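You operate a simulated robot arm through the tools that you are given. There is no shell and no other tool.

Carry out the task below with a simulated robot arm. There is one attempt and no reset: what you move stays moved.

Task
Put things in order on the top of the grey table. At the end: the cream resistor block from the top of the grey table is on the green tin; the name tag (marked "Budi") from the top of the grey table stands where the battery pack stood; the red sign (marked "FAULT") from the top of the grey table is on the yellow sensor box; the white bottle (marked "BEARING OIL") is on the teal case; the battery pack from the top of the grey table stands where the white bottle stood; whatever was shut is shut again. Leave all else as you found it, and nothing knocked over. Set down upright: white bottle.

The check looks at the end state, three seconds after you hand in, the way a careful person would. Anything else that was tipped, shoved, dropped, spilled or broken makes it a failure.

Robot
A 7-joint arm with a two-finger gripper, fixed in place. Base frame: the origin is on the floor under the middle of its stand, x ahead of it, y to its left, z up; the work surface is at about z = 0.8. Lengths are in m, angles in degrees, forces in N, time in s.
With the tool pointing down near the work surface it reaches from about 0.34 to 0.72 m from the base axis. Its first joint turns from -66.0 to 66.0 degrees. Payload 2.45 kg.
The TCP is the grasp point between the finger pads, 0.026 m short of the fingertips. In the tool frame z runs along the fingers and y along their closing line. The gripper opens to 0.096 m; its body begins 0.069 m behind the TCP.
Orientation is that of the tool frame in the base frame, as a unit quaternion [w, x, y, z]. With the fingers straight down and closing along the base's y, the tool's x points along the base's -x, its y along +y and its z along -z.

Tools
- The arm moves only by the tool jog_arm. Its argument "steps" is a list that holds one entry, the list of rows, each a list of 6 numbers: the shift along the base's x, y, z in units of 20 mm (1.0 is 20 mm), then the turn, a rotation vector about the base's x, y, z in units of 5 degrees (1.0 is 5 degrees). In form: [[[x, y, z, ax, ay, az], ...]]. A call has 1 to 20 rows; each row shifts and turns the commanded pose from where the row before left it. "gripper" is the finger opening in m, from 0 to 0.096, set as the call begins (left out, the last holds). A call with a number of a shift or a turn outside -1 to 1 is refused whole. Rows are played at 5 a second. More than 0.05 m and 8.6 degrees between two rows, or a gripper value outside its range, and nothing of the call is played. A pose out of reach is approached as far as the arm can. The call stops where the force on the tool passes 40 N (or 10 N more than at its start, if that is more) or the arm is blocked; 0.2 s more then pass. The fingers move at their own pace (about 0.05 m/s each) and stop on an object; they squeeze with about 42 N. The grip force told is the motor's: it shows also when the fingers shut on nothing. Time passes only in rows, and 0.2 s behind the last, so rows that do not move let the fingers close. The reply holds the time, the measured pose of the TCP, the force on the tool along the base axes, the opening and the grip force, in the units named above and with some noise, with the torque about the TCP (base axes, N m) and any sound that the robot's microphone picked up.
- Cameras (640 x 400 px; columns grow to the right, rows downward): "scene" is fixed at [0.1711, -0.4091, 1.4052]; the picture's right is [0.64, -0.77, 0.00], its down [-0.57, -0.48, -0.67] and it looks along [0.51, 0.43, -0.75] (base axes); focal length 327 px, centre (320, 200). "wrist" rides on the gripper at [0.082, 0.003, -0.098] in the tool frame; the picture's right is [-0.04, 1.00, 0.00], its down [-0.73, -0.03, -0.68] and it looks along [-0.68, -0.03, 0.73] (tool axes); focal length 256 px, centre (320, 200).
- snapshot(camera): a new picture of that camera. It takes no simulated time.
- probe_pixels(camera, pixels): for up to 12 pixels [column, row] of the newest picture of that camera ("zoom" is the newest enlarged one), the place [x, y, z] in the base frame of the surface seen there, good to about 0.003 m. It takes no simulated time.
- enlarge(camera, box): a new picture of the part [left, top, right, bottom] of that camera's present view, enlarged. It takes no simulated time.
- hand_in(): hands the job in; it is judged then, once.

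Open the gripper and draw the arm clear of the work before you hand the job in, unless the task says otherwise.

The tools are called as name(argument=value, ...) on one line, values as JSON. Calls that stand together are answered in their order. jog_arm: Moves the arm, as the interface text tells. Its arguments: {"type":"object","properties":{"steps":{"type":"array"},"gripper":{"type":"number"}},"required":["steps"]} The other tools are called the same way: snapshot (camera) takes a picture; probe_pixels (camera, pixels) gives the place of the surface under pixels of a picture; enlarge (camera, box) takes an enlarged picture of a part of a camera's view; hand_in () hands the job in.

At the start:

```text
clock: 0.0
position: [0.3851, -0.055, 1.1284]
orientation: [0.0, 0.0, 1.0, -0.001]
wrist_force: [-0.4, 0.5, 0.9]
moment: [0.0, 0.01, -0.01]
finger_gap: 0.096
gripper_force: 0.0
```

scene: 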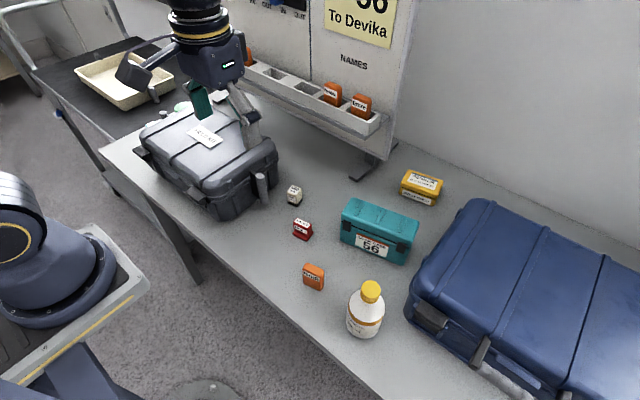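
wrist: 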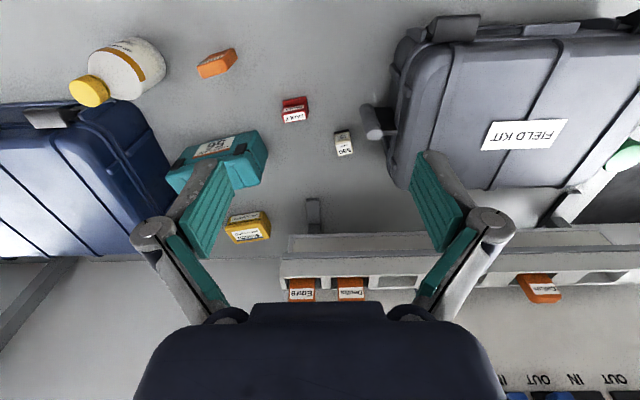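

The scene shows a grey case at (210,160), a cream block (294,194), a red sign (302,229), an orange tag (313,277), a white bottle (365,310), a teal case (380,230) and a yellow box (421,187). I'll enlarge parts of the view to read the labels and find the battery pack and green tin.

enlarge(camera="scene", box=[260, 150, 460, 350])

enlarge(camera="scene", box=[60, 30, 300, 230])

enlarge(camera="wrist", box=[60, 20, 380, 260])

enlarge(camera="wrist", box=[380, 20, 640, 320])

```text
2.00 times, centred on (360, 250) of scene
```

zoom: 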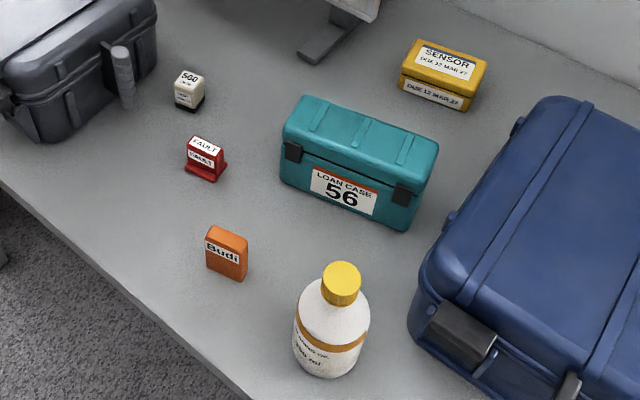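

```text
2.00 times, centred on (180, 130) of scene
```

zoom: 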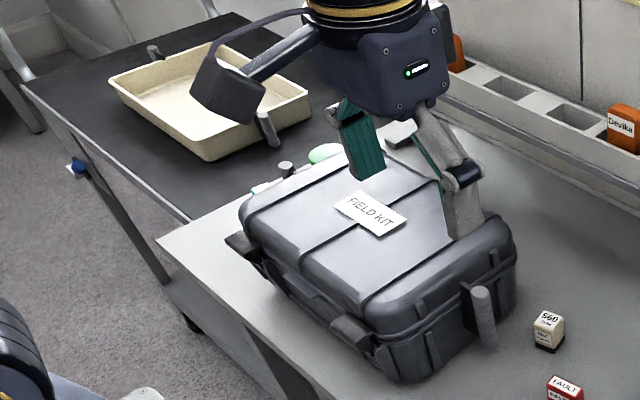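

```text
1.67 times, centred on (220, 140) of wrist
```

zoom: 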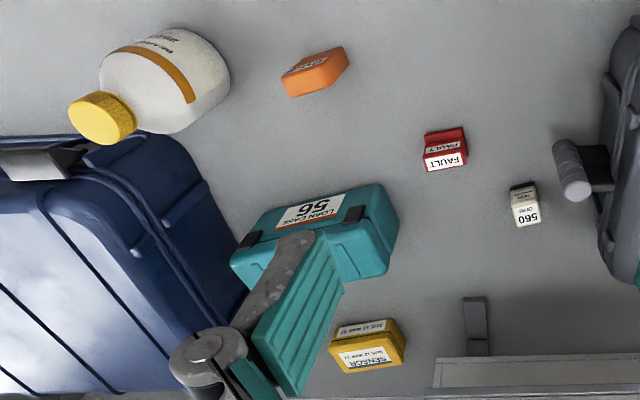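

```text
1.33 times, centred on (510, 170) of wrist
```

zoom: 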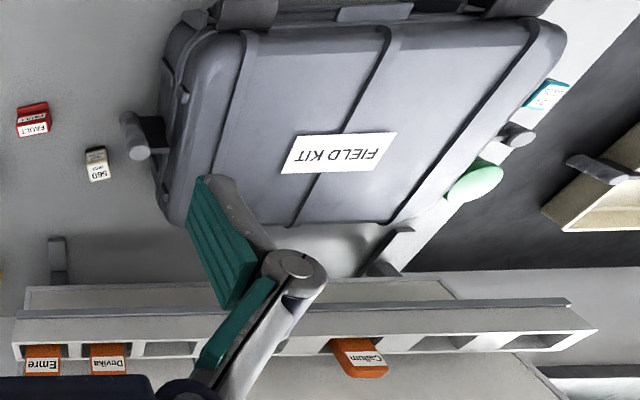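

The field kit hides a small teal labelled thing and a pale green thing at its far left (wrist ~ (600,90) and (625,150)). I'll probe places of the main objects first, in the fresh scene picture.

snapshot(camera="scene")

snapshot(camera="wrist")

probe_pixels(camera="scene", pixels=[[294, 188], [302, 224], [314, 270], [371, 287], [380, 215], [424, 180], [205, 135], [183, 105], [220, 97], [340, 300], [270, 230], [262, 185]])

probe_pixels(camera="wrist", pixels=[[602, 88], [628, 148], [635, 150], [612, 85], [592, 95], [560, 130], [480, 60], [376, 118], [530, 135], [620, 120]])

```text
taken
```

scene: 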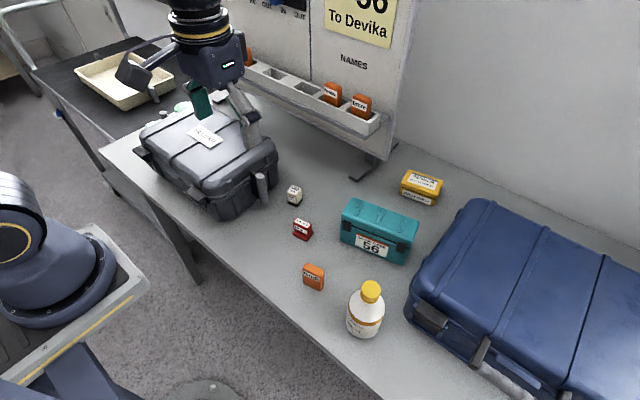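

```text
taken
```

wrist: 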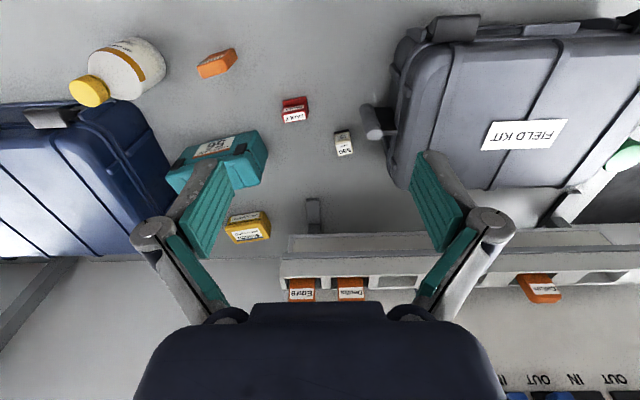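

```text
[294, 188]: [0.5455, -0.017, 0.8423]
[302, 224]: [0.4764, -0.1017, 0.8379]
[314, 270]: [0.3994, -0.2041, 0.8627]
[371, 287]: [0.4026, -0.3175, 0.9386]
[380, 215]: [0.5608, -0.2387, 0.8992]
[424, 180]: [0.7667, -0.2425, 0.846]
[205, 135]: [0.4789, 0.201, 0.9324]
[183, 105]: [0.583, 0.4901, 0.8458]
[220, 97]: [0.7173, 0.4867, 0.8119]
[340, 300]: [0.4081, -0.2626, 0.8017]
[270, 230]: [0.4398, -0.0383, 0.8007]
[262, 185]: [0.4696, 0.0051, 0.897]
```

```text
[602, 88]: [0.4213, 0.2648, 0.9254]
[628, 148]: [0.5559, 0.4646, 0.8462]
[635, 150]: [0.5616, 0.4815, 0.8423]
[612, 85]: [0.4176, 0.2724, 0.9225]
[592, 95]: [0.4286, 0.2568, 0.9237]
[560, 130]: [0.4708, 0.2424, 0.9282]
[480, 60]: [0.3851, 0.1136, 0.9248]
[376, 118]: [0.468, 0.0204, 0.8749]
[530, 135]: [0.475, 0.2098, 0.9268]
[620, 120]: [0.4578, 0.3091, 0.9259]
```

The battery pack isn't visible from here; something lies behind the field kit at about (0.56, 0.47, 0.845). I'll turn the tool toward +y high up to see behind the kit.

jog_arm(steps=[[[0, 1, 0, 0, 0, 1], [0, 1, 0, 0, 0, 1], [0, 1, 0, 0, 0, 1], [0, 1, 0, 0, 0, 1], [0, 1, 0, 0, 0, 1], [0, 1, 0, 0, 0, 1], [0, 1, 0, 0, 0, 1], [0, 1, 0, 0, 0, 1], [0, 1, 0, 0, 0, 1], [0, 1, 0, 0, 0, 1]]])

snapshot(camera="wrist")

snapshot(camera="scene")

```text
clock: 2.2
position: [0.3851, 0.1441, 1.1295]
orientation: [0.0, -0.423, 0.906, 0.0]
wrist_force: [-0.8, 0.9, -1.0]
moment: [-0.02, -0.04, 0.02]
finger_gap: 0.0959
gripper_force: 0.0
```

```text
taken
```

wrist: 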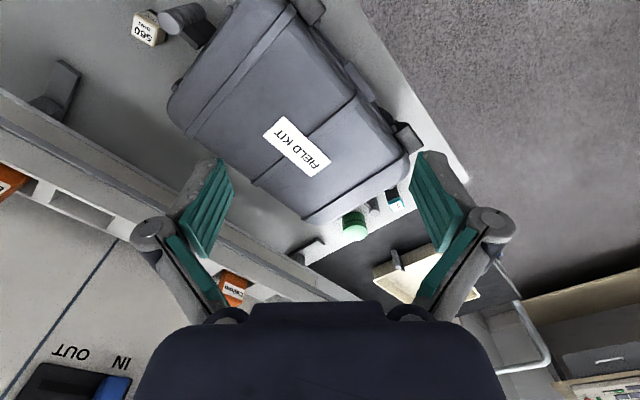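

```text
taken
```

scene: 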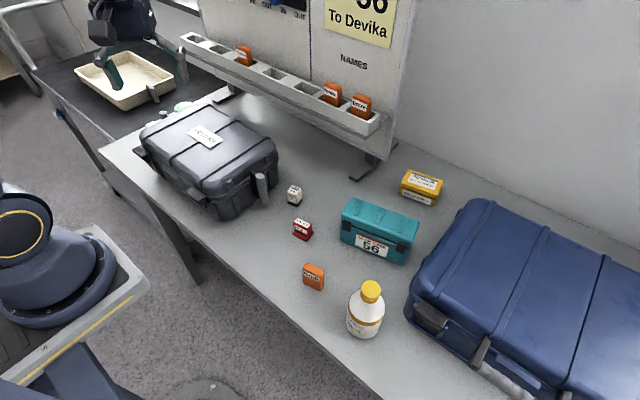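

The green tin is at wrist (354,226) and a teal-topped item at (394,198), between the kit and the trolley. I'll enlarge there and probe.

enlarge(camera="wrist", box=[290, 150, 450, 270])

enlarge(camera="scene", box=[120, 80, 280, 220])

probe_pixels(camera="wrist", pixels=[[354, 222], [354, 236], [394, 192], [396, 200], [398, 208], [375, 205], [360, 190], [400, 160], [310, 218], [240, 120], [420, 150]])

```text
3.33 times, centred on (370, 210) of wrist
```

zoom: 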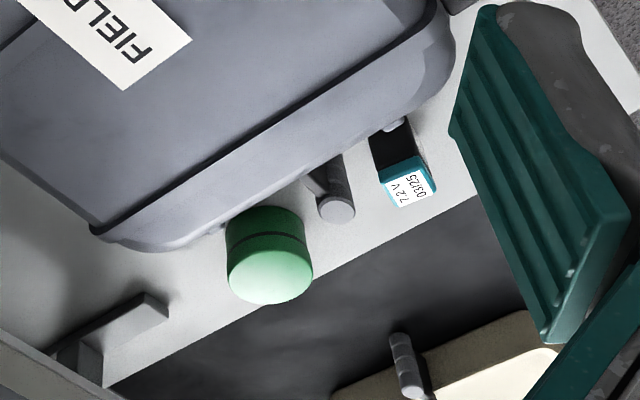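

```text
2.86 times, centred on (200, 150) of scene
```

zoom: 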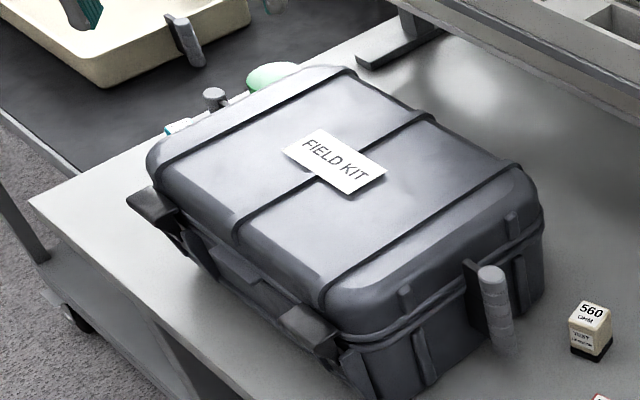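

```text
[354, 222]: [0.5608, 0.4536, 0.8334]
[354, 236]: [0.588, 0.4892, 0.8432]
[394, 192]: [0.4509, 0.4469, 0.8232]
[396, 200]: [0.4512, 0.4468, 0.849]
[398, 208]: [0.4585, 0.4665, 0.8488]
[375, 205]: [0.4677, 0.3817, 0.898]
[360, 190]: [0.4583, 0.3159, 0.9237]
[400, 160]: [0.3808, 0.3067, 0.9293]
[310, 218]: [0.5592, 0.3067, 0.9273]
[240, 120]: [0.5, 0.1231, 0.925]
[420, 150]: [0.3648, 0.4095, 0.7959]
```

Battery pack sits near (0.455, 0.455), top z≈0.849; green tin near (0.575, 0.475), top z≈0.846. I'll move over them high up and tilt the tool so the camera looks nearly straight down.

jog_arm(steps=[[[0.26, 0.96, 0, 0, 0, 0], [0.26, 0.96, 0, 0, 0, 0], [0.26, 0.96, 0, 0, 0, 0], [0.26, 0.96, 0, 0, 0, 0], [0.26, 0.96, 0, 0, 0, 0], [0.26, 0.96, 0, 0, 0, 0], [0.26, 0.96, 0, -0.766, 0.643, 0], [0.26, 0.96, 0, -0.766, 0.643, 0], [0.26, 0.96, 0, -0.766, 0.643, 0], [0.26, 0.96, 0, -0.766, 0.643, 0], [0.26, 0.96, 0, -0.766, 0.643, 0], [0.26, 0.96, 0, -0.766, 0.643, 0]]])

snapshot(camera="wrist")

```text
clock: 4.8
position: [0.4416, 0.355, 1.1265]
orientation: [-0.194, -0.413, 0.885, -0.09]
wrist_force: [0.5, 0.4, 0.3]
moment: [0.03, 0.01, 0.02]
finger_gap: 0.0961
gripper_force: 0.1
out of reach, approached as far as the arm can: row 12
```

```text
taken
```

wrist: 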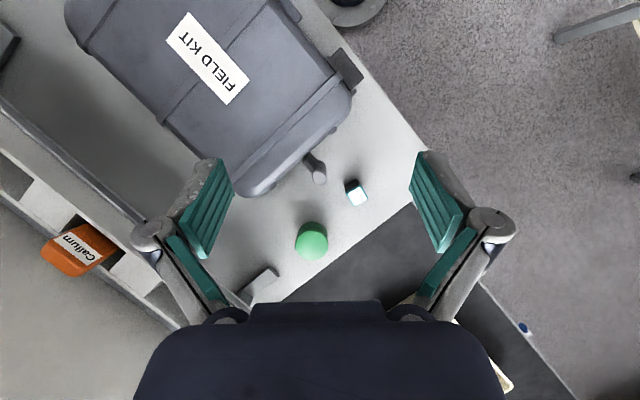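

Now a good top-down view: battery pack at (356,192), green tin at (312,240), kit handle at (316,167). I'll enlarge and probe the outlines.

enlarge(camera="wrist", box=[240, 130, 400, 270])

probe_pixels(camera="wrist", pixels=[[347, 186], [360, 183], [367, 199], [353, 204], [356, 193], [310, 228], [299, 240], [312, 256], [326, 242], [314, 240], [316, 170], [318, 182]])

```text
2.86 times, centred on (320, 200) of wrist
```

zoom: 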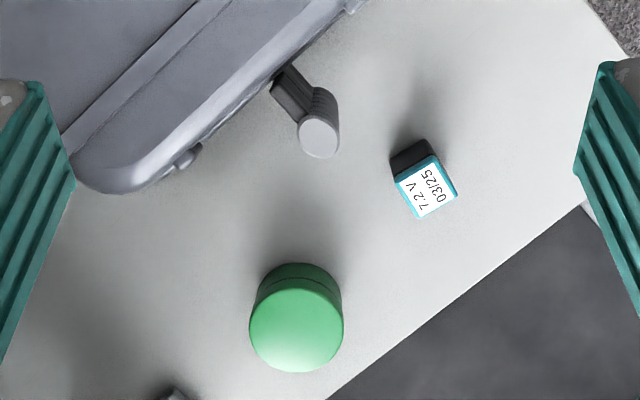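

```text
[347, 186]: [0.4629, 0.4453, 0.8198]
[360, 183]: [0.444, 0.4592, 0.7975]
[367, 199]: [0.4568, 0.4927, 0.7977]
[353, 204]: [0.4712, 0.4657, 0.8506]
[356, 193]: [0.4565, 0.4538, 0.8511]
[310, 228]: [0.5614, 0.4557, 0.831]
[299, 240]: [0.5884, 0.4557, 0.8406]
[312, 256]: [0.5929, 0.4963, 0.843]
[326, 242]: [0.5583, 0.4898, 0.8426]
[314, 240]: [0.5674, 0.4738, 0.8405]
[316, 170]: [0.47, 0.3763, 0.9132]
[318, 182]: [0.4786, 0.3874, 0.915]
```

Probing the battery's top corners and the tin's lid in the enlarged picture for exact geometry.

probe_pixels(camera="zoom", pixels=[[398, 182], [433, 159], [453, 193], [418, 214], [426, 187], [392, 165], [430, 140], [297, 280], [297, 370], [252, 327], [340, 325], [297, 325]])

probe_pixels(camera="zoom", pixels=[[320, 138], [304, 140], [337, 140], [320, 158], [275, 90], [80, 180], [150, 190], [250, 105], [330, 20], [500, 230], [560, 215], [185, 160]])

```text
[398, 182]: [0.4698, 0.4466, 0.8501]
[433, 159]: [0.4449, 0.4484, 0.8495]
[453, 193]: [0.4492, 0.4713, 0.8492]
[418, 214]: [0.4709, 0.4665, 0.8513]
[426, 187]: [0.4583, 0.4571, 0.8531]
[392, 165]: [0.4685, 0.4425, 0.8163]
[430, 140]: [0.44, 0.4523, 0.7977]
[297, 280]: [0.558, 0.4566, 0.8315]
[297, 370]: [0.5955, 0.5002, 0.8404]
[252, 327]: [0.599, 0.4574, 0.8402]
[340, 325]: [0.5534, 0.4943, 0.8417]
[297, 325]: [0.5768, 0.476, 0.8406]
```

```text
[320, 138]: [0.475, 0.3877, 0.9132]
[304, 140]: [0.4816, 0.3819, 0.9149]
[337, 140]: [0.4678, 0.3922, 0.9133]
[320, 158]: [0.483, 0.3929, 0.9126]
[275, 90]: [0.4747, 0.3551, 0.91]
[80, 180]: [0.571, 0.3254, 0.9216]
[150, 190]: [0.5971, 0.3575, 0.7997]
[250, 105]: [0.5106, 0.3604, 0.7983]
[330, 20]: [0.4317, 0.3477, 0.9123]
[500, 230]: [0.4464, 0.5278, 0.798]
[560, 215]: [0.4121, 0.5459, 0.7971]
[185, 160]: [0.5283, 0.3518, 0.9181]
```

Geometry there: battery ~0.025×0.024 m, standing 0.052 tall, turned about −8°; tin centre (0.577, 0.476), radius ~0.027, top 0.841. Now I move back over the other objects to look at them from above.

jog_arm(steps=[[[0, -1, 0, 0.766, -0.643, 0], [0, -1, 0, 0.766, -0.643, 0], [0, -1, 0, 0.766, -0.643, 0], [0, -1, 0, 0.766, -0.643, 0], [0, -1, 0, 0.766, -0.643, 0], [0, -1, 0, 0, 0, -1], [0, -1, 0, 0, 0, -1], [0, -1, 0, 0, 0, -1], [0, -1, 0, 0, 0, -1], [0, -1, 0, 0, 0, -1], [0, -1, 0, 0, 0, -1], [0, -1, 0, 0, 0, -1], [0, -1, 0, 0, 0, -1], [0, -1, 0, 0, 0, -1], [0, -1, 0, 0, 0, -1], [0, -1, 0, 0, 0, 0], [0, -1, 0, 0, 0, 0], [0, -1, 0, 0, 0, 0], [0, -1, 0, 0, 0, 0], [0, -1, 0, 0, 0, 0]]])

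jog_arm(steps=[[[0.5, -1, 0, 0, 1, 0], [0.5, -1, 0, 0, 1, 0], [0.5, -1, 0, 0, 1, 0], [0.5, -1, 0, 0, 1, 0], [0.5, -1, 0, 0, 1, 0], [0, -1, 0, 0, 1, 0]]])

snapshot(camera="wrist")

snapshot(camera="scene")

```text
clock: 9.0
position: [0.4404, -0.0443, 1.1271]
orientation: [0.003, 0.0, 1.0, 0.0]
wrist_force: [-0.2, -1.2, 0.6]
moment: [0.0, -0.02, -0.02]
finger_gap: 0.0958
gripper_force: 0.1
```

```text
clock: 10.4
position: [0.4923, -0.1648, 1.1278]
orientation: [-0.257, 0.0, 0.966, 0.0]
wrist_force: [0.7, -0.5, 0.8]
moment: [0.04, 0.02, 0.01]
finger_gap: 0.0959
gripper_force: 0.1
```

```text
taken
```

wrist: 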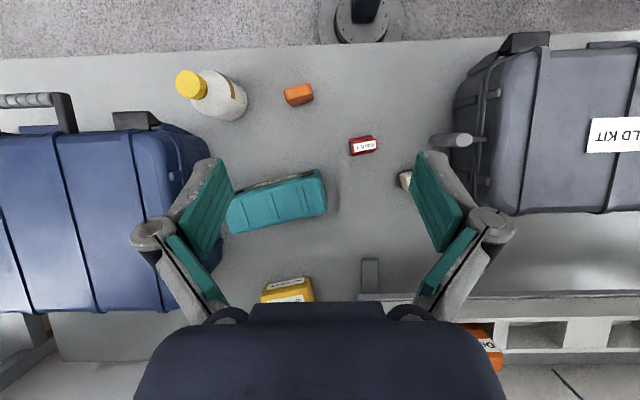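

```text
taken
```

scene: 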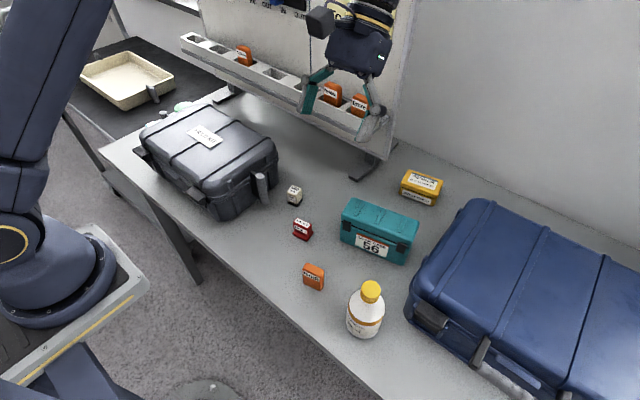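

Good top-down view: bottle at (215,93), tag (298,95), sign (363,146), teal case (275,202), yellow box (287,291). I'll enlarge both regions and probe.

enlarge(camera="wrist", box=[150, 50, 350, 250])

probe_pixels(camera="wrist", pixels=[[191, 83], [230, 98], [243, 98], [231, 112], [228, 84], [299, 95], [290, 105], [312, 103], [308, 84], [285, 92], [299, 110], [187, 85]])

probe_pixels(camera="wrist", pixels=[[233, 193], [319, 173], [324, 209], [238, 228], [278, 203], [350, 145], [376, 138], [378, 148], [352, 153], [363, 146], [287, 285], [287, 298]])

```text
2.00 times, centred on (250, 150) of wrist
```

zoom: 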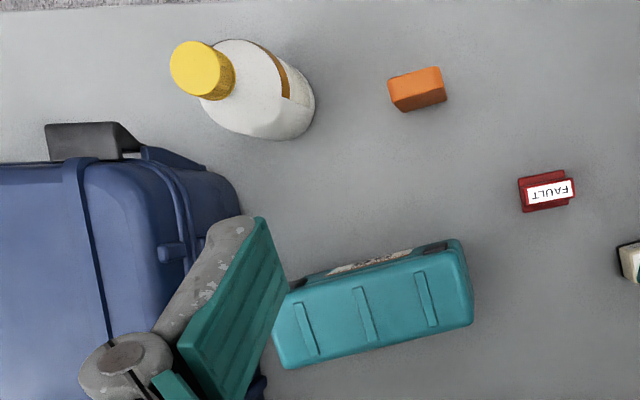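

```text
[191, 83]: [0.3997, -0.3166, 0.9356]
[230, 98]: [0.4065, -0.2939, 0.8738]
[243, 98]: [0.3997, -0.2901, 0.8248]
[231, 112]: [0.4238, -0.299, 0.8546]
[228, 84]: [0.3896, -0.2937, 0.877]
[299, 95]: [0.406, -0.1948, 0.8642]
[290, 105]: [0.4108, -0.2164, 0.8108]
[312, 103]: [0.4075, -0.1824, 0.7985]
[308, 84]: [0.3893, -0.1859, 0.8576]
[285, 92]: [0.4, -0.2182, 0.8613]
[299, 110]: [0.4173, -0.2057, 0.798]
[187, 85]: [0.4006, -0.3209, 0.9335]
```

```text
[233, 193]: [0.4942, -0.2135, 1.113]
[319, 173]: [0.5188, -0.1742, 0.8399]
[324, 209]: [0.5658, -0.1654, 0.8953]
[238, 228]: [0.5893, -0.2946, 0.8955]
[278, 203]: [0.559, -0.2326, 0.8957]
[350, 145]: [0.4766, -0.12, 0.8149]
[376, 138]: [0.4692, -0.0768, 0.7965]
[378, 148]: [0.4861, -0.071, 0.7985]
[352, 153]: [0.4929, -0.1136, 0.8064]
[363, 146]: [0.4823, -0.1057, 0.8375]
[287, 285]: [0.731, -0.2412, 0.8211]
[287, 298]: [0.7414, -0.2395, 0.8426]
```

Teal case top is at z≈0.8957 with raised ribs; bottle centre ≈ (0.400,−0.318), height ~0.138. I'll go lower and closer for a sharper view of the teal case, bottle and tag.

jog_arm(steps=[[[-0.6, -0.6, -0.9, 0, 0, 0], [-0.6, -0.6, -0.9, 0, 0, 0], [-0.6, -0.6, -0.9, 0, 0, 0], [-0.6, -0.6, -0.9, 0, 0, 0], [-0.6, -0.6, -0.9, 0, 0, 0]]])

snapshot(camera="wrist")

enlarge(camera="scene", box=[280, 0, 440, 130])

```text
clock: 11.6
position: [0.4296, -0.2253, 1.0364]
orientation: [-0.256, 0.0, 0.967, 0.0]
wrist_force: [0.5, 0.0, 0.5]
moment: [-0.02, -0.02, 0.0]
finger_gap: 0.0961
gripper_force: 0.0
```

```text
taken
```

wrist: 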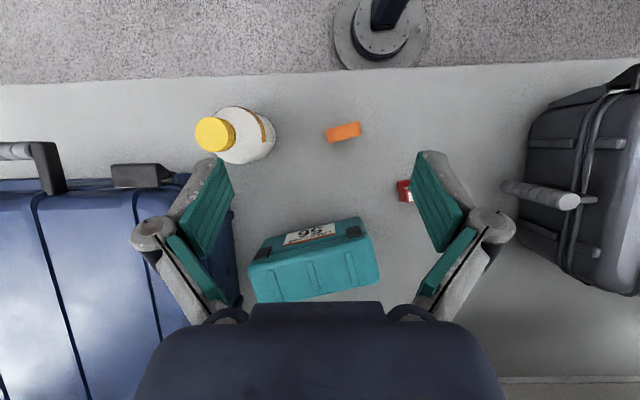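

```text
3.08 times, centred on (360, 65) of scene
```

zoom: 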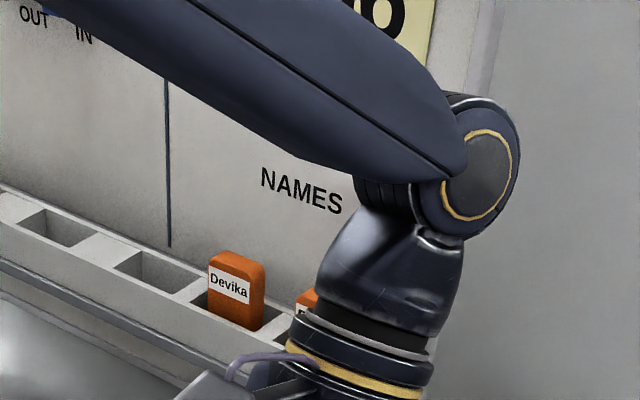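

Now a closer view: bottle (235,134), tag (343,132), teal case (315,260). Enlarging the wrist view for the top faces and probing them.

enlarge(camera="wrist", box=[230, 200, 390, 310])

probe_pixels(camera="zoom", pixels=[[100, 290], [90, 370], [500, 180], [580, 270], [560, 170], [200, 300], [300, 280], [400, 255], [470, 260], [250, 320], [350, 300], [420, 270]])

```text
3.64 times, centred on (310, 255) of wrist
```

zoom: 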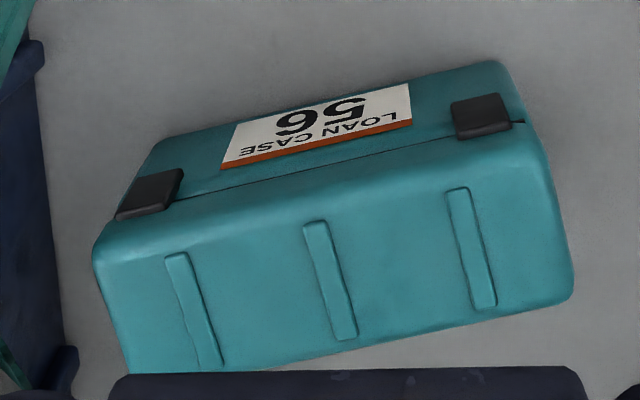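

```text
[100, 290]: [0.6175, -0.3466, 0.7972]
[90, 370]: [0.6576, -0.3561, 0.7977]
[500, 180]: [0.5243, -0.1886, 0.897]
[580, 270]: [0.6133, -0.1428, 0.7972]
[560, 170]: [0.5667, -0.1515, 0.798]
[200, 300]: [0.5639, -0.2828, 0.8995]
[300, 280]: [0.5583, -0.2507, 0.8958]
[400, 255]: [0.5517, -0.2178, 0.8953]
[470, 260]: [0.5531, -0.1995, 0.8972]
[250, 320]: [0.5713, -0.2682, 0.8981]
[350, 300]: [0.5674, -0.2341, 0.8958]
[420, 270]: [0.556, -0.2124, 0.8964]
```

Ribs are ~2 mm high, about 42 mm apart. I'll probe the case's top edges and the blue suitcase, and look at the bottle surroundings.

probe_pixels(camera="zoom", pixels=[[318, 226], [342, 332], [460, 195], [485, 298], [172, 262], [200, 345], [385, 185], [420, 325], [545, 200], [110, 250], [330, 278], [472, 248]])

enlarge(camera="wrist", box=[100, 80, 300, 220])

probe_pixels(camera="wrist", pixels=[[140, 175], [170, 175], [140, 166], [115, 168], [160, 200], [60, 185], [50, 150], [185, 165], [200, 155], [215, 130], [178, 180], [225, 132]])

```text
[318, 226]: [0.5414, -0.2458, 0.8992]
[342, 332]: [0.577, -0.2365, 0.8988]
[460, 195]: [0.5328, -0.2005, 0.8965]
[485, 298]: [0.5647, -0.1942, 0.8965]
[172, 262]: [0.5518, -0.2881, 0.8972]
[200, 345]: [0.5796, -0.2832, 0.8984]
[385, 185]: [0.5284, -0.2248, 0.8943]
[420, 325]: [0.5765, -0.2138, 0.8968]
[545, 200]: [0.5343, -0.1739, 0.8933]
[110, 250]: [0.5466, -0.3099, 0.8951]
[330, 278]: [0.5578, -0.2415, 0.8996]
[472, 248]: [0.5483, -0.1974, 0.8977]
```

```text
2.86 times, centred on (200, 150) of wrist
```

zoom: 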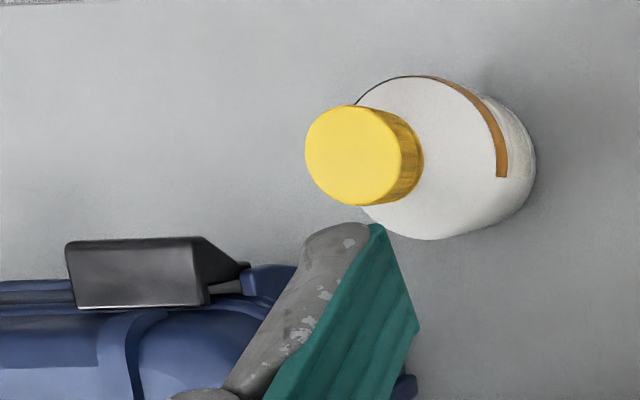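

```text
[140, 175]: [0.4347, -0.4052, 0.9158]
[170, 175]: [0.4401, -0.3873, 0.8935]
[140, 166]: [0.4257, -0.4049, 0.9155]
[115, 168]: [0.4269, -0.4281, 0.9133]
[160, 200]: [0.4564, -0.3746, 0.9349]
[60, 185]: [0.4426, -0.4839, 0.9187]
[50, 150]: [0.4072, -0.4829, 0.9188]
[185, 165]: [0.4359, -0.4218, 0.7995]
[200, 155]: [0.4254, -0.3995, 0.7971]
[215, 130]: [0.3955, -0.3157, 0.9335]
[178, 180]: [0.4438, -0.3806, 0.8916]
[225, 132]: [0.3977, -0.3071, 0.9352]
```

Bottle centre ≈ (0.400,−0.319); a yaw of about −38° keeps the fingers away from the suitcase latch (0.425,−0.40). Next, a look from above at the red sign and cream block.

jog_arm(steps=[[[0.2, 1, 0, 0, 0, 0], [0.2, 1, 0, 0, 0, 0], [0.2, 1, 0, 0, 0, 0], [0.2, 1, 0, 0, 0, 0], [0.2, 1, 0, 0, 0, 0], [0.2, 1, 0, 0, 0, 0], [0.2, 1, 0, 0, 0, 0], [0.2, 1, 0, 0, 0, 0]]])

snapshot(camera="wrist")

enlarge(camera="wrist", box=[240, 150, 400, 290])

```text
clock: 13.4
position: [0.4622, -0.0655, 1.0356]
orientation: [-0.257, 0.0, 0.966, 0.0]
wrist_force: [0.3, -0.4, 0.2]
moment: [-0.01, 0.01, -0.01]
finger_gap: 0.0959
gripper_force: 0.0
```

```text
taken
```

wrist: 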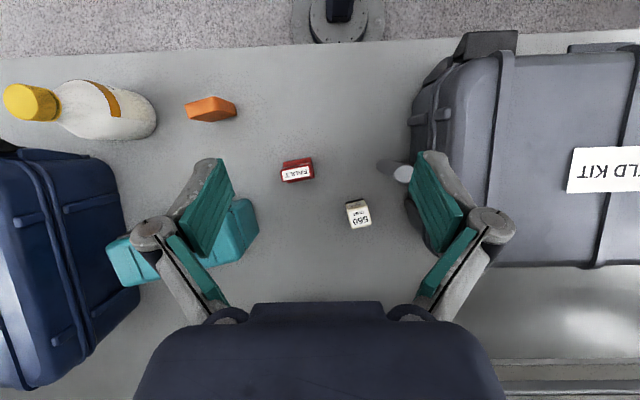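

```text
2.86 times, centred on (320, 220) of wrist
```

zoom: 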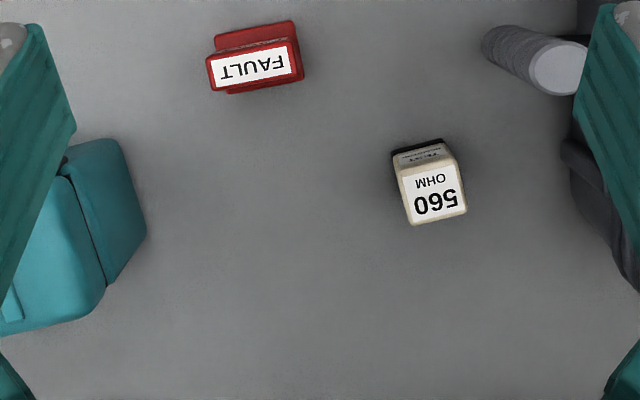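

Red sign spans zoom (208–305, 20–94) and the block (392–467, 138–225). Probing their corners.

probe_pixels(camera="zoom", pixels=[[401, 174], [455, 160], [463, 208], [413, 221], [432, 190], [397, 148], [441, 142], [436, 150], [393, 160], [460, 200], [415, 145]])

probe_pixels(camera="zoom", pixels=[[212, 62], [293, 44], [300, 77], [217, 88], [255, 66], [218, 38], [293, 25], [255, 32], [303, 50], [230, 45], [280, 35], [264, 92]])

probe_pixels(camera="wrist", pixels=[[187, 106], [208, 98], [235, 104], [235, 113], [210, 120], [189, 116], [212, 109], [213, 103], [190, 110]])

```text
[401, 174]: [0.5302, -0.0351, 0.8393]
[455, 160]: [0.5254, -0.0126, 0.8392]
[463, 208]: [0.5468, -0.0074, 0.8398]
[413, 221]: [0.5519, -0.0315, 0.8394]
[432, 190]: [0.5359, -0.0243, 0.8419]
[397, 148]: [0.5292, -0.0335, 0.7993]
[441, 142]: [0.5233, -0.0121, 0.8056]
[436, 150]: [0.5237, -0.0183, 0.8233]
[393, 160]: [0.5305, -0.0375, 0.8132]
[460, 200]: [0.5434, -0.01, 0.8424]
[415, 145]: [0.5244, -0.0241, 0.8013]
```

```text
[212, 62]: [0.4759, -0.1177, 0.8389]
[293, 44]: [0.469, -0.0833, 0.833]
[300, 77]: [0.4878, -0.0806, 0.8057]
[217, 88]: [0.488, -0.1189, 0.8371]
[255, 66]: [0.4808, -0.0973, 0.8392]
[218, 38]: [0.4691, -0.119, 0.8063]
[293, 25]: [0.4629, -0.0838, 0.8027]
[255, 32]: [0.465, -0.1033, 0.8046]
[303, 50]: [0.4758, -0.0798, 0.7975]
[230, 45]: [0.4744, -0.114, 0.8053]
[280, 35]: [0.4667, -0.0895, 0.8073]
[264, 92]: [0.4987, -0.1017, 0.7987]
```

```text
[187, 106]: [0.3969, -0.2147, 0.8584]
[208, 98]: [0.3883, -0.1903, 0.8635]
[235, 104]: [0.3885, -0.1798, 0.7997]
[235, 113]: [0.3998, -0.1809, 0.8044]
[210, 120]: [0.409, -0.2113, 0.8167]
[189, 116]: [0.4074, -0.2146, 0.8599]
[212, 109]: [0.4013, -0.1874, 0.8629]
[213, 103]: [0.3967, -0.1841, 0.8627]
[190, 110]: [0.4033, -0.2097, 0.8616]
```

Block: centre (0.5386,−0.0217), ~0.0235 square, 0.042 tall, yaw ≈ +11°. Sign: ~0.039 wide panel, top z 0.839, on a 0.025-deep base, yaw ≈ +10°. Next, level the tool and look at the yellow sensor box.

jog_arm(steps=[[[0, -1, 0.5, 0, -1, 0], [0, -1, 0.5, 0, -1, 0], [0, -1, 0.5, 0, -1, 0], [0, -1, 0.5, 0, -1, 0], [0, -1, 0, 0, -1, 0], [0, -1, 0, 0, -1, 0], [0, -1, 0, 0, 0, 0], [0, -1, 0, 0, 0, 0], [0, -1, 0, 0, 0, 0]]])

snapshot(camera="wrist")

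enlarge(camera="wrist", box=[240, 120, 400, 300])

```text
clock: 15.4
position: [0.4613, -0.2451, 1.078]
orientation: [0.003, 0.001, 1.0, 0.0]
wrist_force: [-0.1, -0.1, 0.2]
moment: [-0.03, 0.0, -0.01]
finger_gap: 0.096
gripper_force: 0.0
```

```text
taken
```

wrist: 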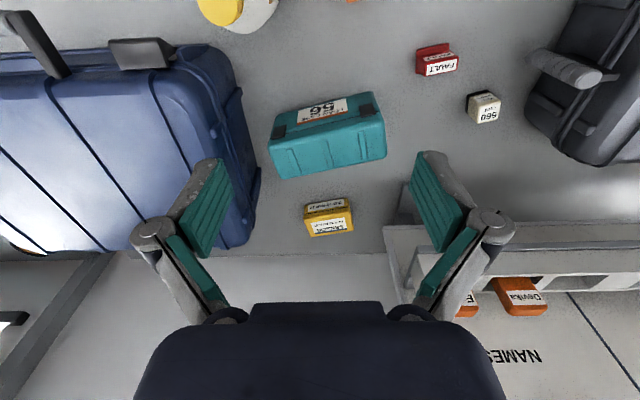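

```text
2.22 times, centred on (320, 210) of wrist
```

zoom: 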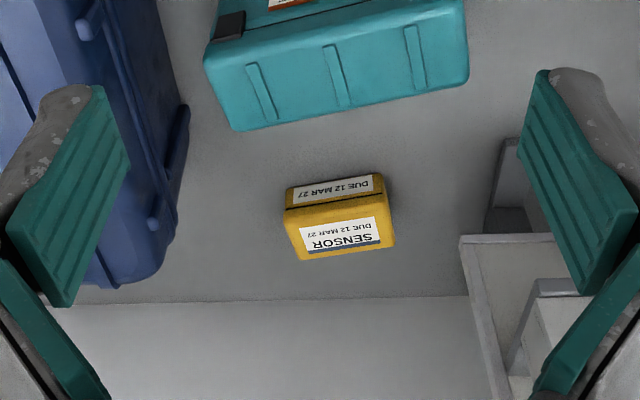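

Yellow box is at wrist (328,216). Enlarging it further for its top face.

enlarge(camera="wrist", box=[290, 180, 370, 250])

probe_pixels(camera="wrist", pixels=[[308, 219], [349, 211], [352, 228], [313, 234], [330, 222], [330, 208], [346, 240], [300, 255], [360, 255], [255, 200], [385, 235]])

```text
5.71 times, centred on (330, 215) of wrist
```

zoom: 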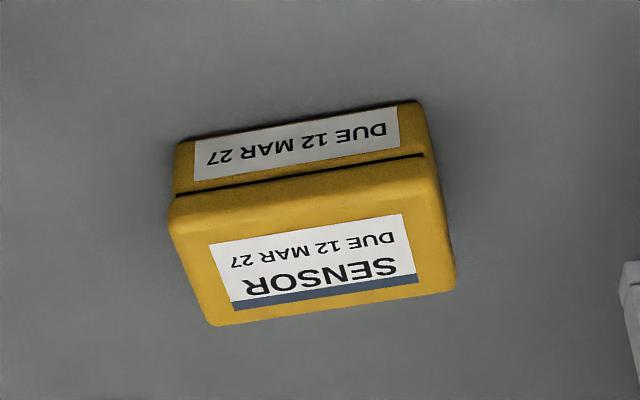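

```text
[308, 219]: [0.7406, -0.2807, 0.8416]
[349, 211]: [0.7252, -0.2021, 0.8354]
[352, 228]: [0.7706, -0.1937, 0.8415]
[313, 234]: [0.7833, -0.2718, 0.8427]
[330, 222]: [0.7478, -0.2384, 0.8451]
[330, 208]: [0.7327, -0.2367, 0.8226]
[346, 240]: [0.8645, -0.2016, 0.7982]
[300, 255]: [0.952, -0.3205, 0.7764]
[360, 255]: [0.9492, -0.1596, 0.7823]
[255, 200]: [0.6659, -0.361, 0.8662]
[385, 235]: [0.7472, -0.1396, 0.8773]
```

Box top: centre ≈ (0.755,−0.237), 0.08×0.044, z≈0.843, yaw ≈ +10°, same as the sign. Now I want the gripper's own size, so I look at it in the scene camera.

snapshot(camera="scene")

enlarge(camera="scene", box=[280, 0, 480, 200])

```text
taken
```

scene: 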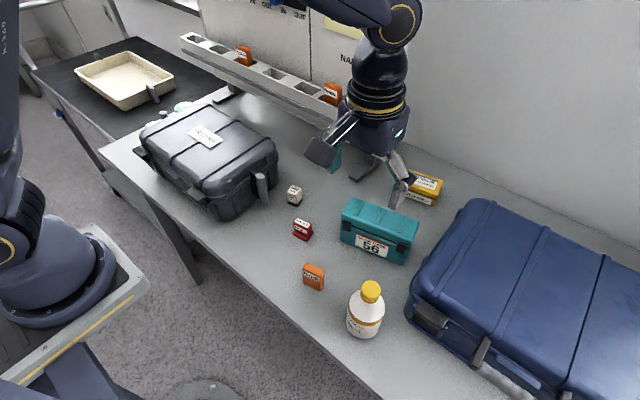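

```text
2.00 times, centred on (380, 100) of scene
```

zoom: 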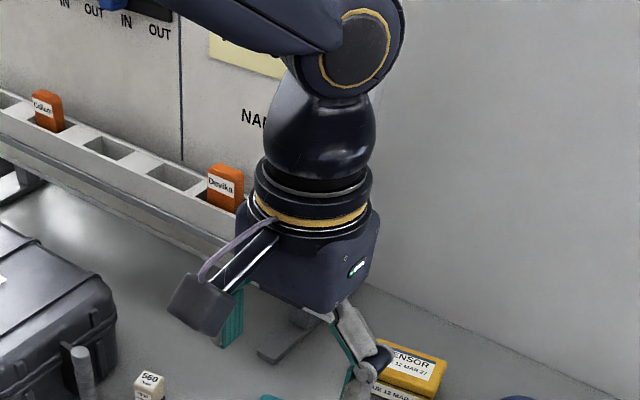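

Probing the gripper's body, camera box and finger knuckle to learn their extents at this pose (TCP 0.461,−0.245,1.078).

probe_pixels(camera="zoom", pixels=[[170, 300], [232, 310], [210, 333], [188, 275], [245, 270], [330, 305], [365, 290], [378, 240], [376, 362], [388, 350], [352, 395], [228, 340]])

```text
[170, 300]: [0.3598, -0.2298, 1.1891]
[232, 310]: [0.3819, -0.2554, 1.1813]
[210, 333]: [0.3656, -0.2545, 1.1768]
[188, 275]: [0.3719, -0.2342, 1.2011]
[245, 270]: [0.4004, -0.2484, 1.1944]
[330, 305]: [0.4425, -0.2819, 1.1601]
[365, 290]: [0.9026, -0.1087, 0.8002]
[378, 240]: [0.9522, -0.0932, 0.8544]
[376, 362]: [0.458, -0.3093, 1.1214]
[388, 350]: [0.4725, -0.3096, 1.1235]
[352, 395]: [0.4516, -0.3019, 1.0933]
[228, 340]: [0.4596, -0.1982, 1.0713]
```

Gripper extents known: camera box ~0.08–0.10 behind and ~0.09 above the TCP, knuckles ±0.07. The yellow box is beyond straight-down reach, so I make a dry run there with the tool tilted 25° outward, staying high.

jog_arm(steps=[[[0.98, 0.03, 0, 0, -1, 0], [0.98, 0.03, 0, 0, -1, 0], [0.98, 0.03, 0, 0, -1, 0], [0.98, 0.03, 0, 0, -1, 0], [0.98, 0.03, 0, 0, -1, 0], [0.98, 0.03, -0.5, 0, 0, 0], [0.98, 0.03, -0.5, 0, 0, 0], [0.98, 0.03, -0.5, 0, 0, 0], [0.98, 0.03, -0.5, 0, 0, 0], [0.98, 0.03, -0.5, 0, 0, 0], [0.98, 0.03, -0.5, 0, 0, 0], [0.98, 0.03, -0.5, 0, 0, 0], [0.98, 0.03, -0.5, 0, 0, 0], [0.98, 0.03, -0.5, 0, 0, 0], [0.98, 0.03, -0.5, 0, 0, 0]]], gripper=0.055)

snapshot(camera="scene")

snapshot(camera="wrist")

```text
clock: 18.6
position: [0.7561, -0.2361, 0.978]
orientation: [0.22, 0.001, 0.976, 0.0]
wrist_force: [0.1, -0.4, -0.1]
moment: [-0.01, 0.03, -0.02]
finger_gap: 0.0548
gripper_force: 0.1
```

```text
taken
```

scene: 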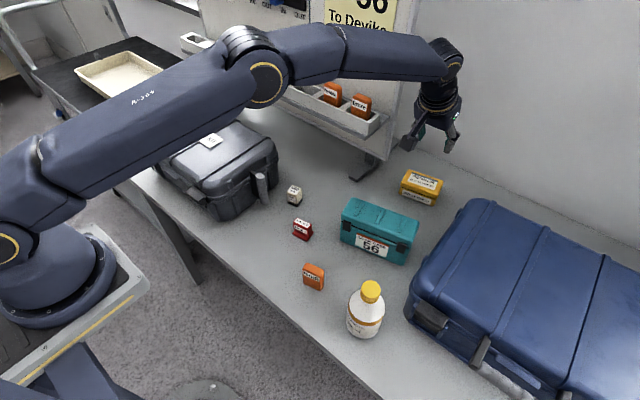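

```text
taken
```

wrist: 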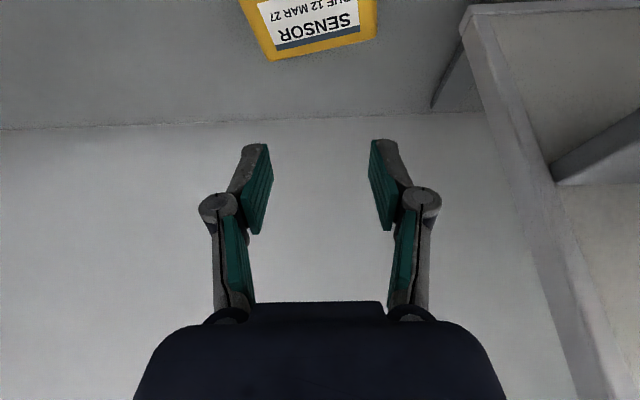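

Reached (0.756,−0.236,0.978) with 25° tilt. I lower the empty gripper to z≈0.886 with yaw +10° to check reach at the release height (fingertips still >1 cm above the box).

jog_arm(steps=[[[0, 0, -0.9, 0, 0, 1], [0, 0, -0.9, 0, 0, 1], [0, 0, -0.9, 0, 0, 0], [0, 0, -0.9, 0, 0, 0], [0, 0, -0.9, 0, 0, 0]]])

snapshot(camera="scene")

enlarge(camera="scene", box=[340, 80, 500, 240])

```text
clock: 19.8
position: [0.7569, -0.2371, 0.8873]
orientation: [0.219, -0.085, 0.972, 0.019]
wrist_force: [-0.3, 0.2, 0.3]
moment: [0.01, -0.02, 0.02]
finger_gap: 0.0551
gripper_force: 0.1
```

```text
taken
```

scene: 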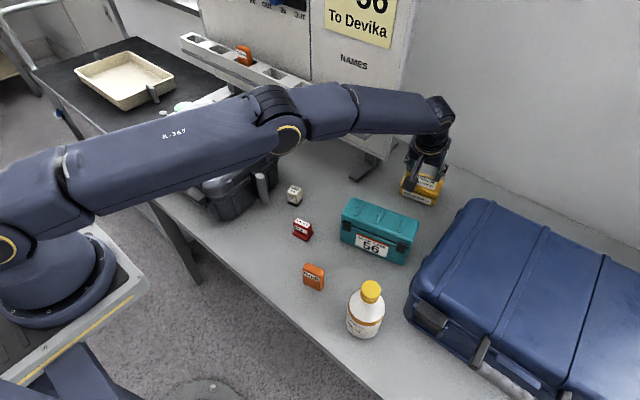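

```text
2.50 times, centred on (420, 160) of scene
```

zoom: 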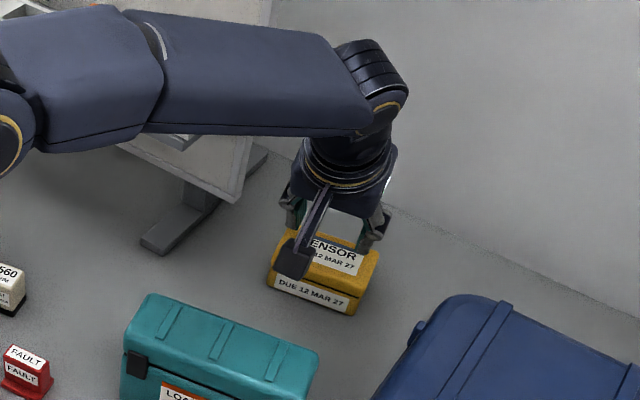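

Reach is fine at yaw +10°, tilt 25°. I raise and travel back above the red sign at (0.4805,−0.101), keeping the same tilt and yaw.

jog_arm(steps=[[[0, 0, 1, 0, 0, 0], [0, 0, 1, 0, 0, 0], [0, 0, 1, 0, 0, 0], [0, 0, 1, 0, 0, 0], [-0.9875, 0.486, 0, 0, 0, 0], [-0.9875, 0.486, 0, 0, 0, 0], [-0.9875, 0.486, 0, 0, 0, 0], [-0.9875, 0.486, 0, 0, 0, 0], [-0.9875, 0.486, 0, 0, 0, 0], [-0.9875, 0.486, 0, 0, 0, 0], [-0.9875, 0.486, 0, 0, 0, 0], [-0.9875, 0.486, 0, 0, 0, 0], [-0.9875, 0.486, 0, 0, 0, 0], [-0.9875, 0.486, 0, 0, 0, 0], [-0.9875, 0.486, 0, 0, 0, 0], [-0.9875, 0.486, 0, 0, 0, 0], [-0.9875, 0.486, 0, 0, 0, 0], [-0.9875, 0.486, 0, 0, 0, 0]]])

jog_arm(steps=[[[0, 0, -1, 0, 0, 0], [0, 0, -1, 0, 0, 0], [0, 0, -1, 0, 0, 0], [0, 0, -0.75, 0, 0, 0]]])

snapshot(camera="wrist")

snapshot(camera="scene")

enlarge(camera="scene", box=[240, 150, 360, 270])

```text
clock: 23.6
position: [0.4792, -0.0993, 0.9676]
orientation: [0.219, -0.086, 0.972, 0.02]
wrist_force: [-1.0, -0.5, 0.4]
moment: [-0.04, 0.03, 0.0]
finger_gap: 0.0554
gripper_force: 0.1
```

```text
clock: 24.6
position: [0.4804, -0.0979, 0.8908]
orientation: [0.218, -0.084, 0.972, 0.018]
wrist_force: [0.3, -1.1, -0.6]
moment: [0.0, 0.0, -0.04]
finger_gap: 0.055
gripper_force: 0.0
```

```text
taken
```

wrist: 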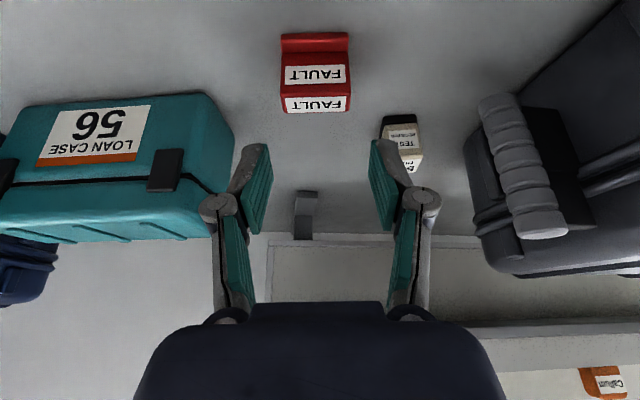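

```text
taken
```

scene: 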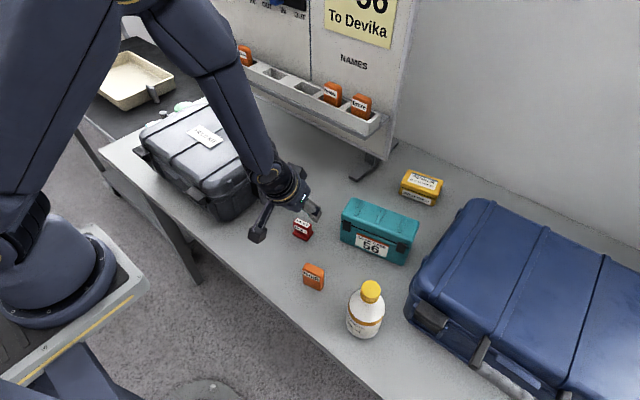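

```text
3.33 times, centred on (300, 210) of scene
```

zoom: 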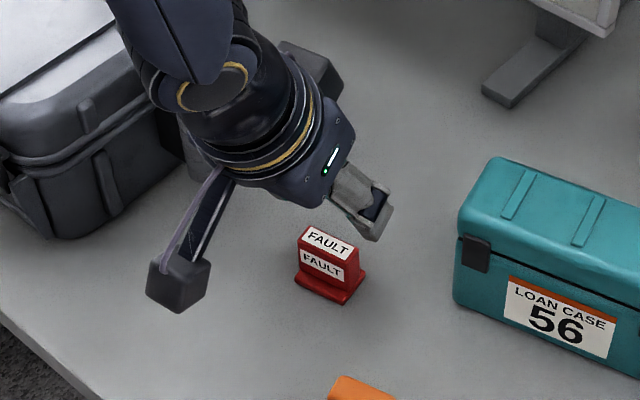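

The sign is centred at wrist (316,72), well lined up. I probe its ends to confirm the panel and base width and centre before closing in.

probe_pixels(camera="wrist", pixels=[[284, 38], [346, 36], [315, 37], [283, 108], [348, 106], [316, 107], [284, 75], [347, 73], [283, 50], [348, 48], [279, 45], [351, 42]])

enlarge(camera="wrist", box=[250, 20, 390, 130])

```text
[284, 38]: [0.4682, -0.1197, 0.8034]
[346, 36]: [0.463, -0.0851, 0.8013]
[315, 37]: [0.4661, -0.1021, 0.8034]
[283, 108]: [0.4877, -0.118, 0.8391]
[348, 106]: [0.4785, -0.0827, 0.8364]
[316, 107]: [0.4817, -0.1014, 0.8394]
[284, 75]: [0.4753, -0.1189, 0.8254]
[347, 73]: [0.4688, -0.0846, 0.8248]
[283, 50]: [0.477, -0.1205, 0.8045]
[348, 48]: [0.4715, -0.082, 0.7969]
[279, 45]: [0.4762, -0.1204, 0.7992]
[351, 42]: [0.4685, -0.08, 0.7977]
```

```text
3.64 times, centred on (320, 75) of wrist
```

zoom: 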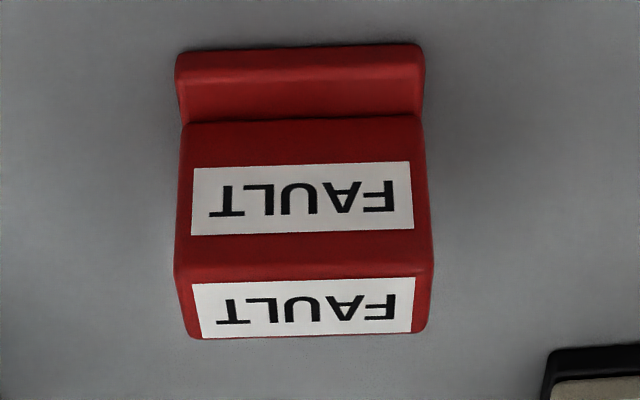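

Panel centre ≈ (0.4795,−0.1015), width ~0.037, base flush with the panel ends. I shift 3 mm in −y and descend to z≈0.831, then close.

jog_arm(steps=[[[0, -0.15, -0.75, 0, 0, 0], [0, 0, -0.75, 0, 0, 0], [0, 0, -0.75, 0, 0, 0], [0, 0, -0.7, 0, 0, 0]]])

snapshot(camera="wrist")

enlarge(camera="scene", box=[240, 150, 360, 270])

```text
clock: 25.6
position: [0.4786, -0.1019, 0.8332]
orientation: [0.218, -0.085, 0.972, 0.019]
wrist_force: [-0.3, 0.4, 0.6]
moment: [0.0, 0.01, -0.02]
finger_gap: 0.055
gripper_force: 0.1
```

```text
taken
```

wrist: 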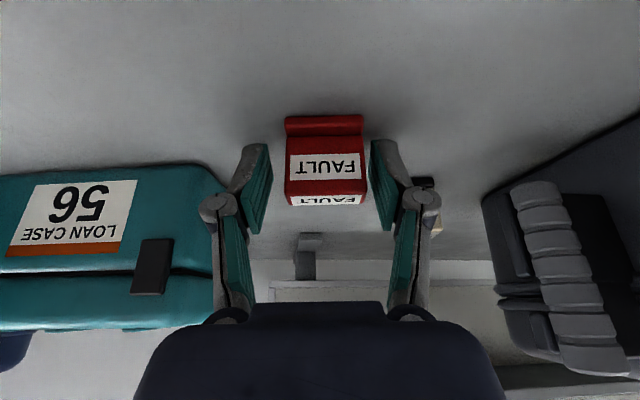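

```text
3.33 times, centred on (300, 210) of scene
```

zoom: 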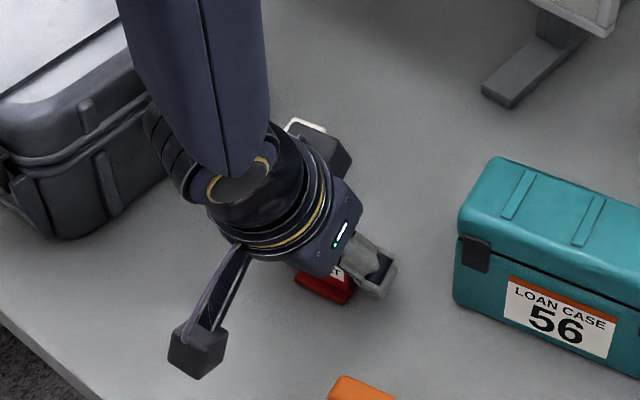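

The sign sits between the pads (cols 285–365). Closing the gripper with still rows.

jog_arm(steps=[[[0, 0, 0, 0, 0, 0], [0, 0, 0, 0, 0, 0], [0, 0, 0, 0, 0, 0], [0, 0, 0, 0, 0, 0], [0, 0, 0, 0, 0, 0]]], gripper=0.01)

snapshot(camera="wrist")

```text
clock: 26.8
position: [0.4801, -0.1027, 0.8337]
orientation: [0.217, -0.085, 0.972, 0.019]
wrist_force: [-0.5, -0.3, -0.5]
moment: [-0.01, 0.01, -0.02]
finger_gap: 0.0386
gripper_force: 42.0
```

```text
taken
```

wrist: 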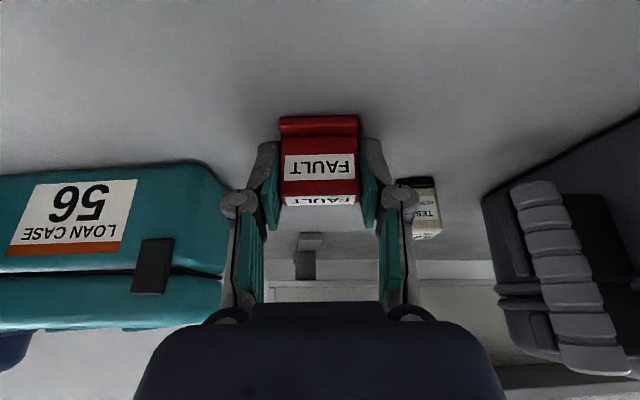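

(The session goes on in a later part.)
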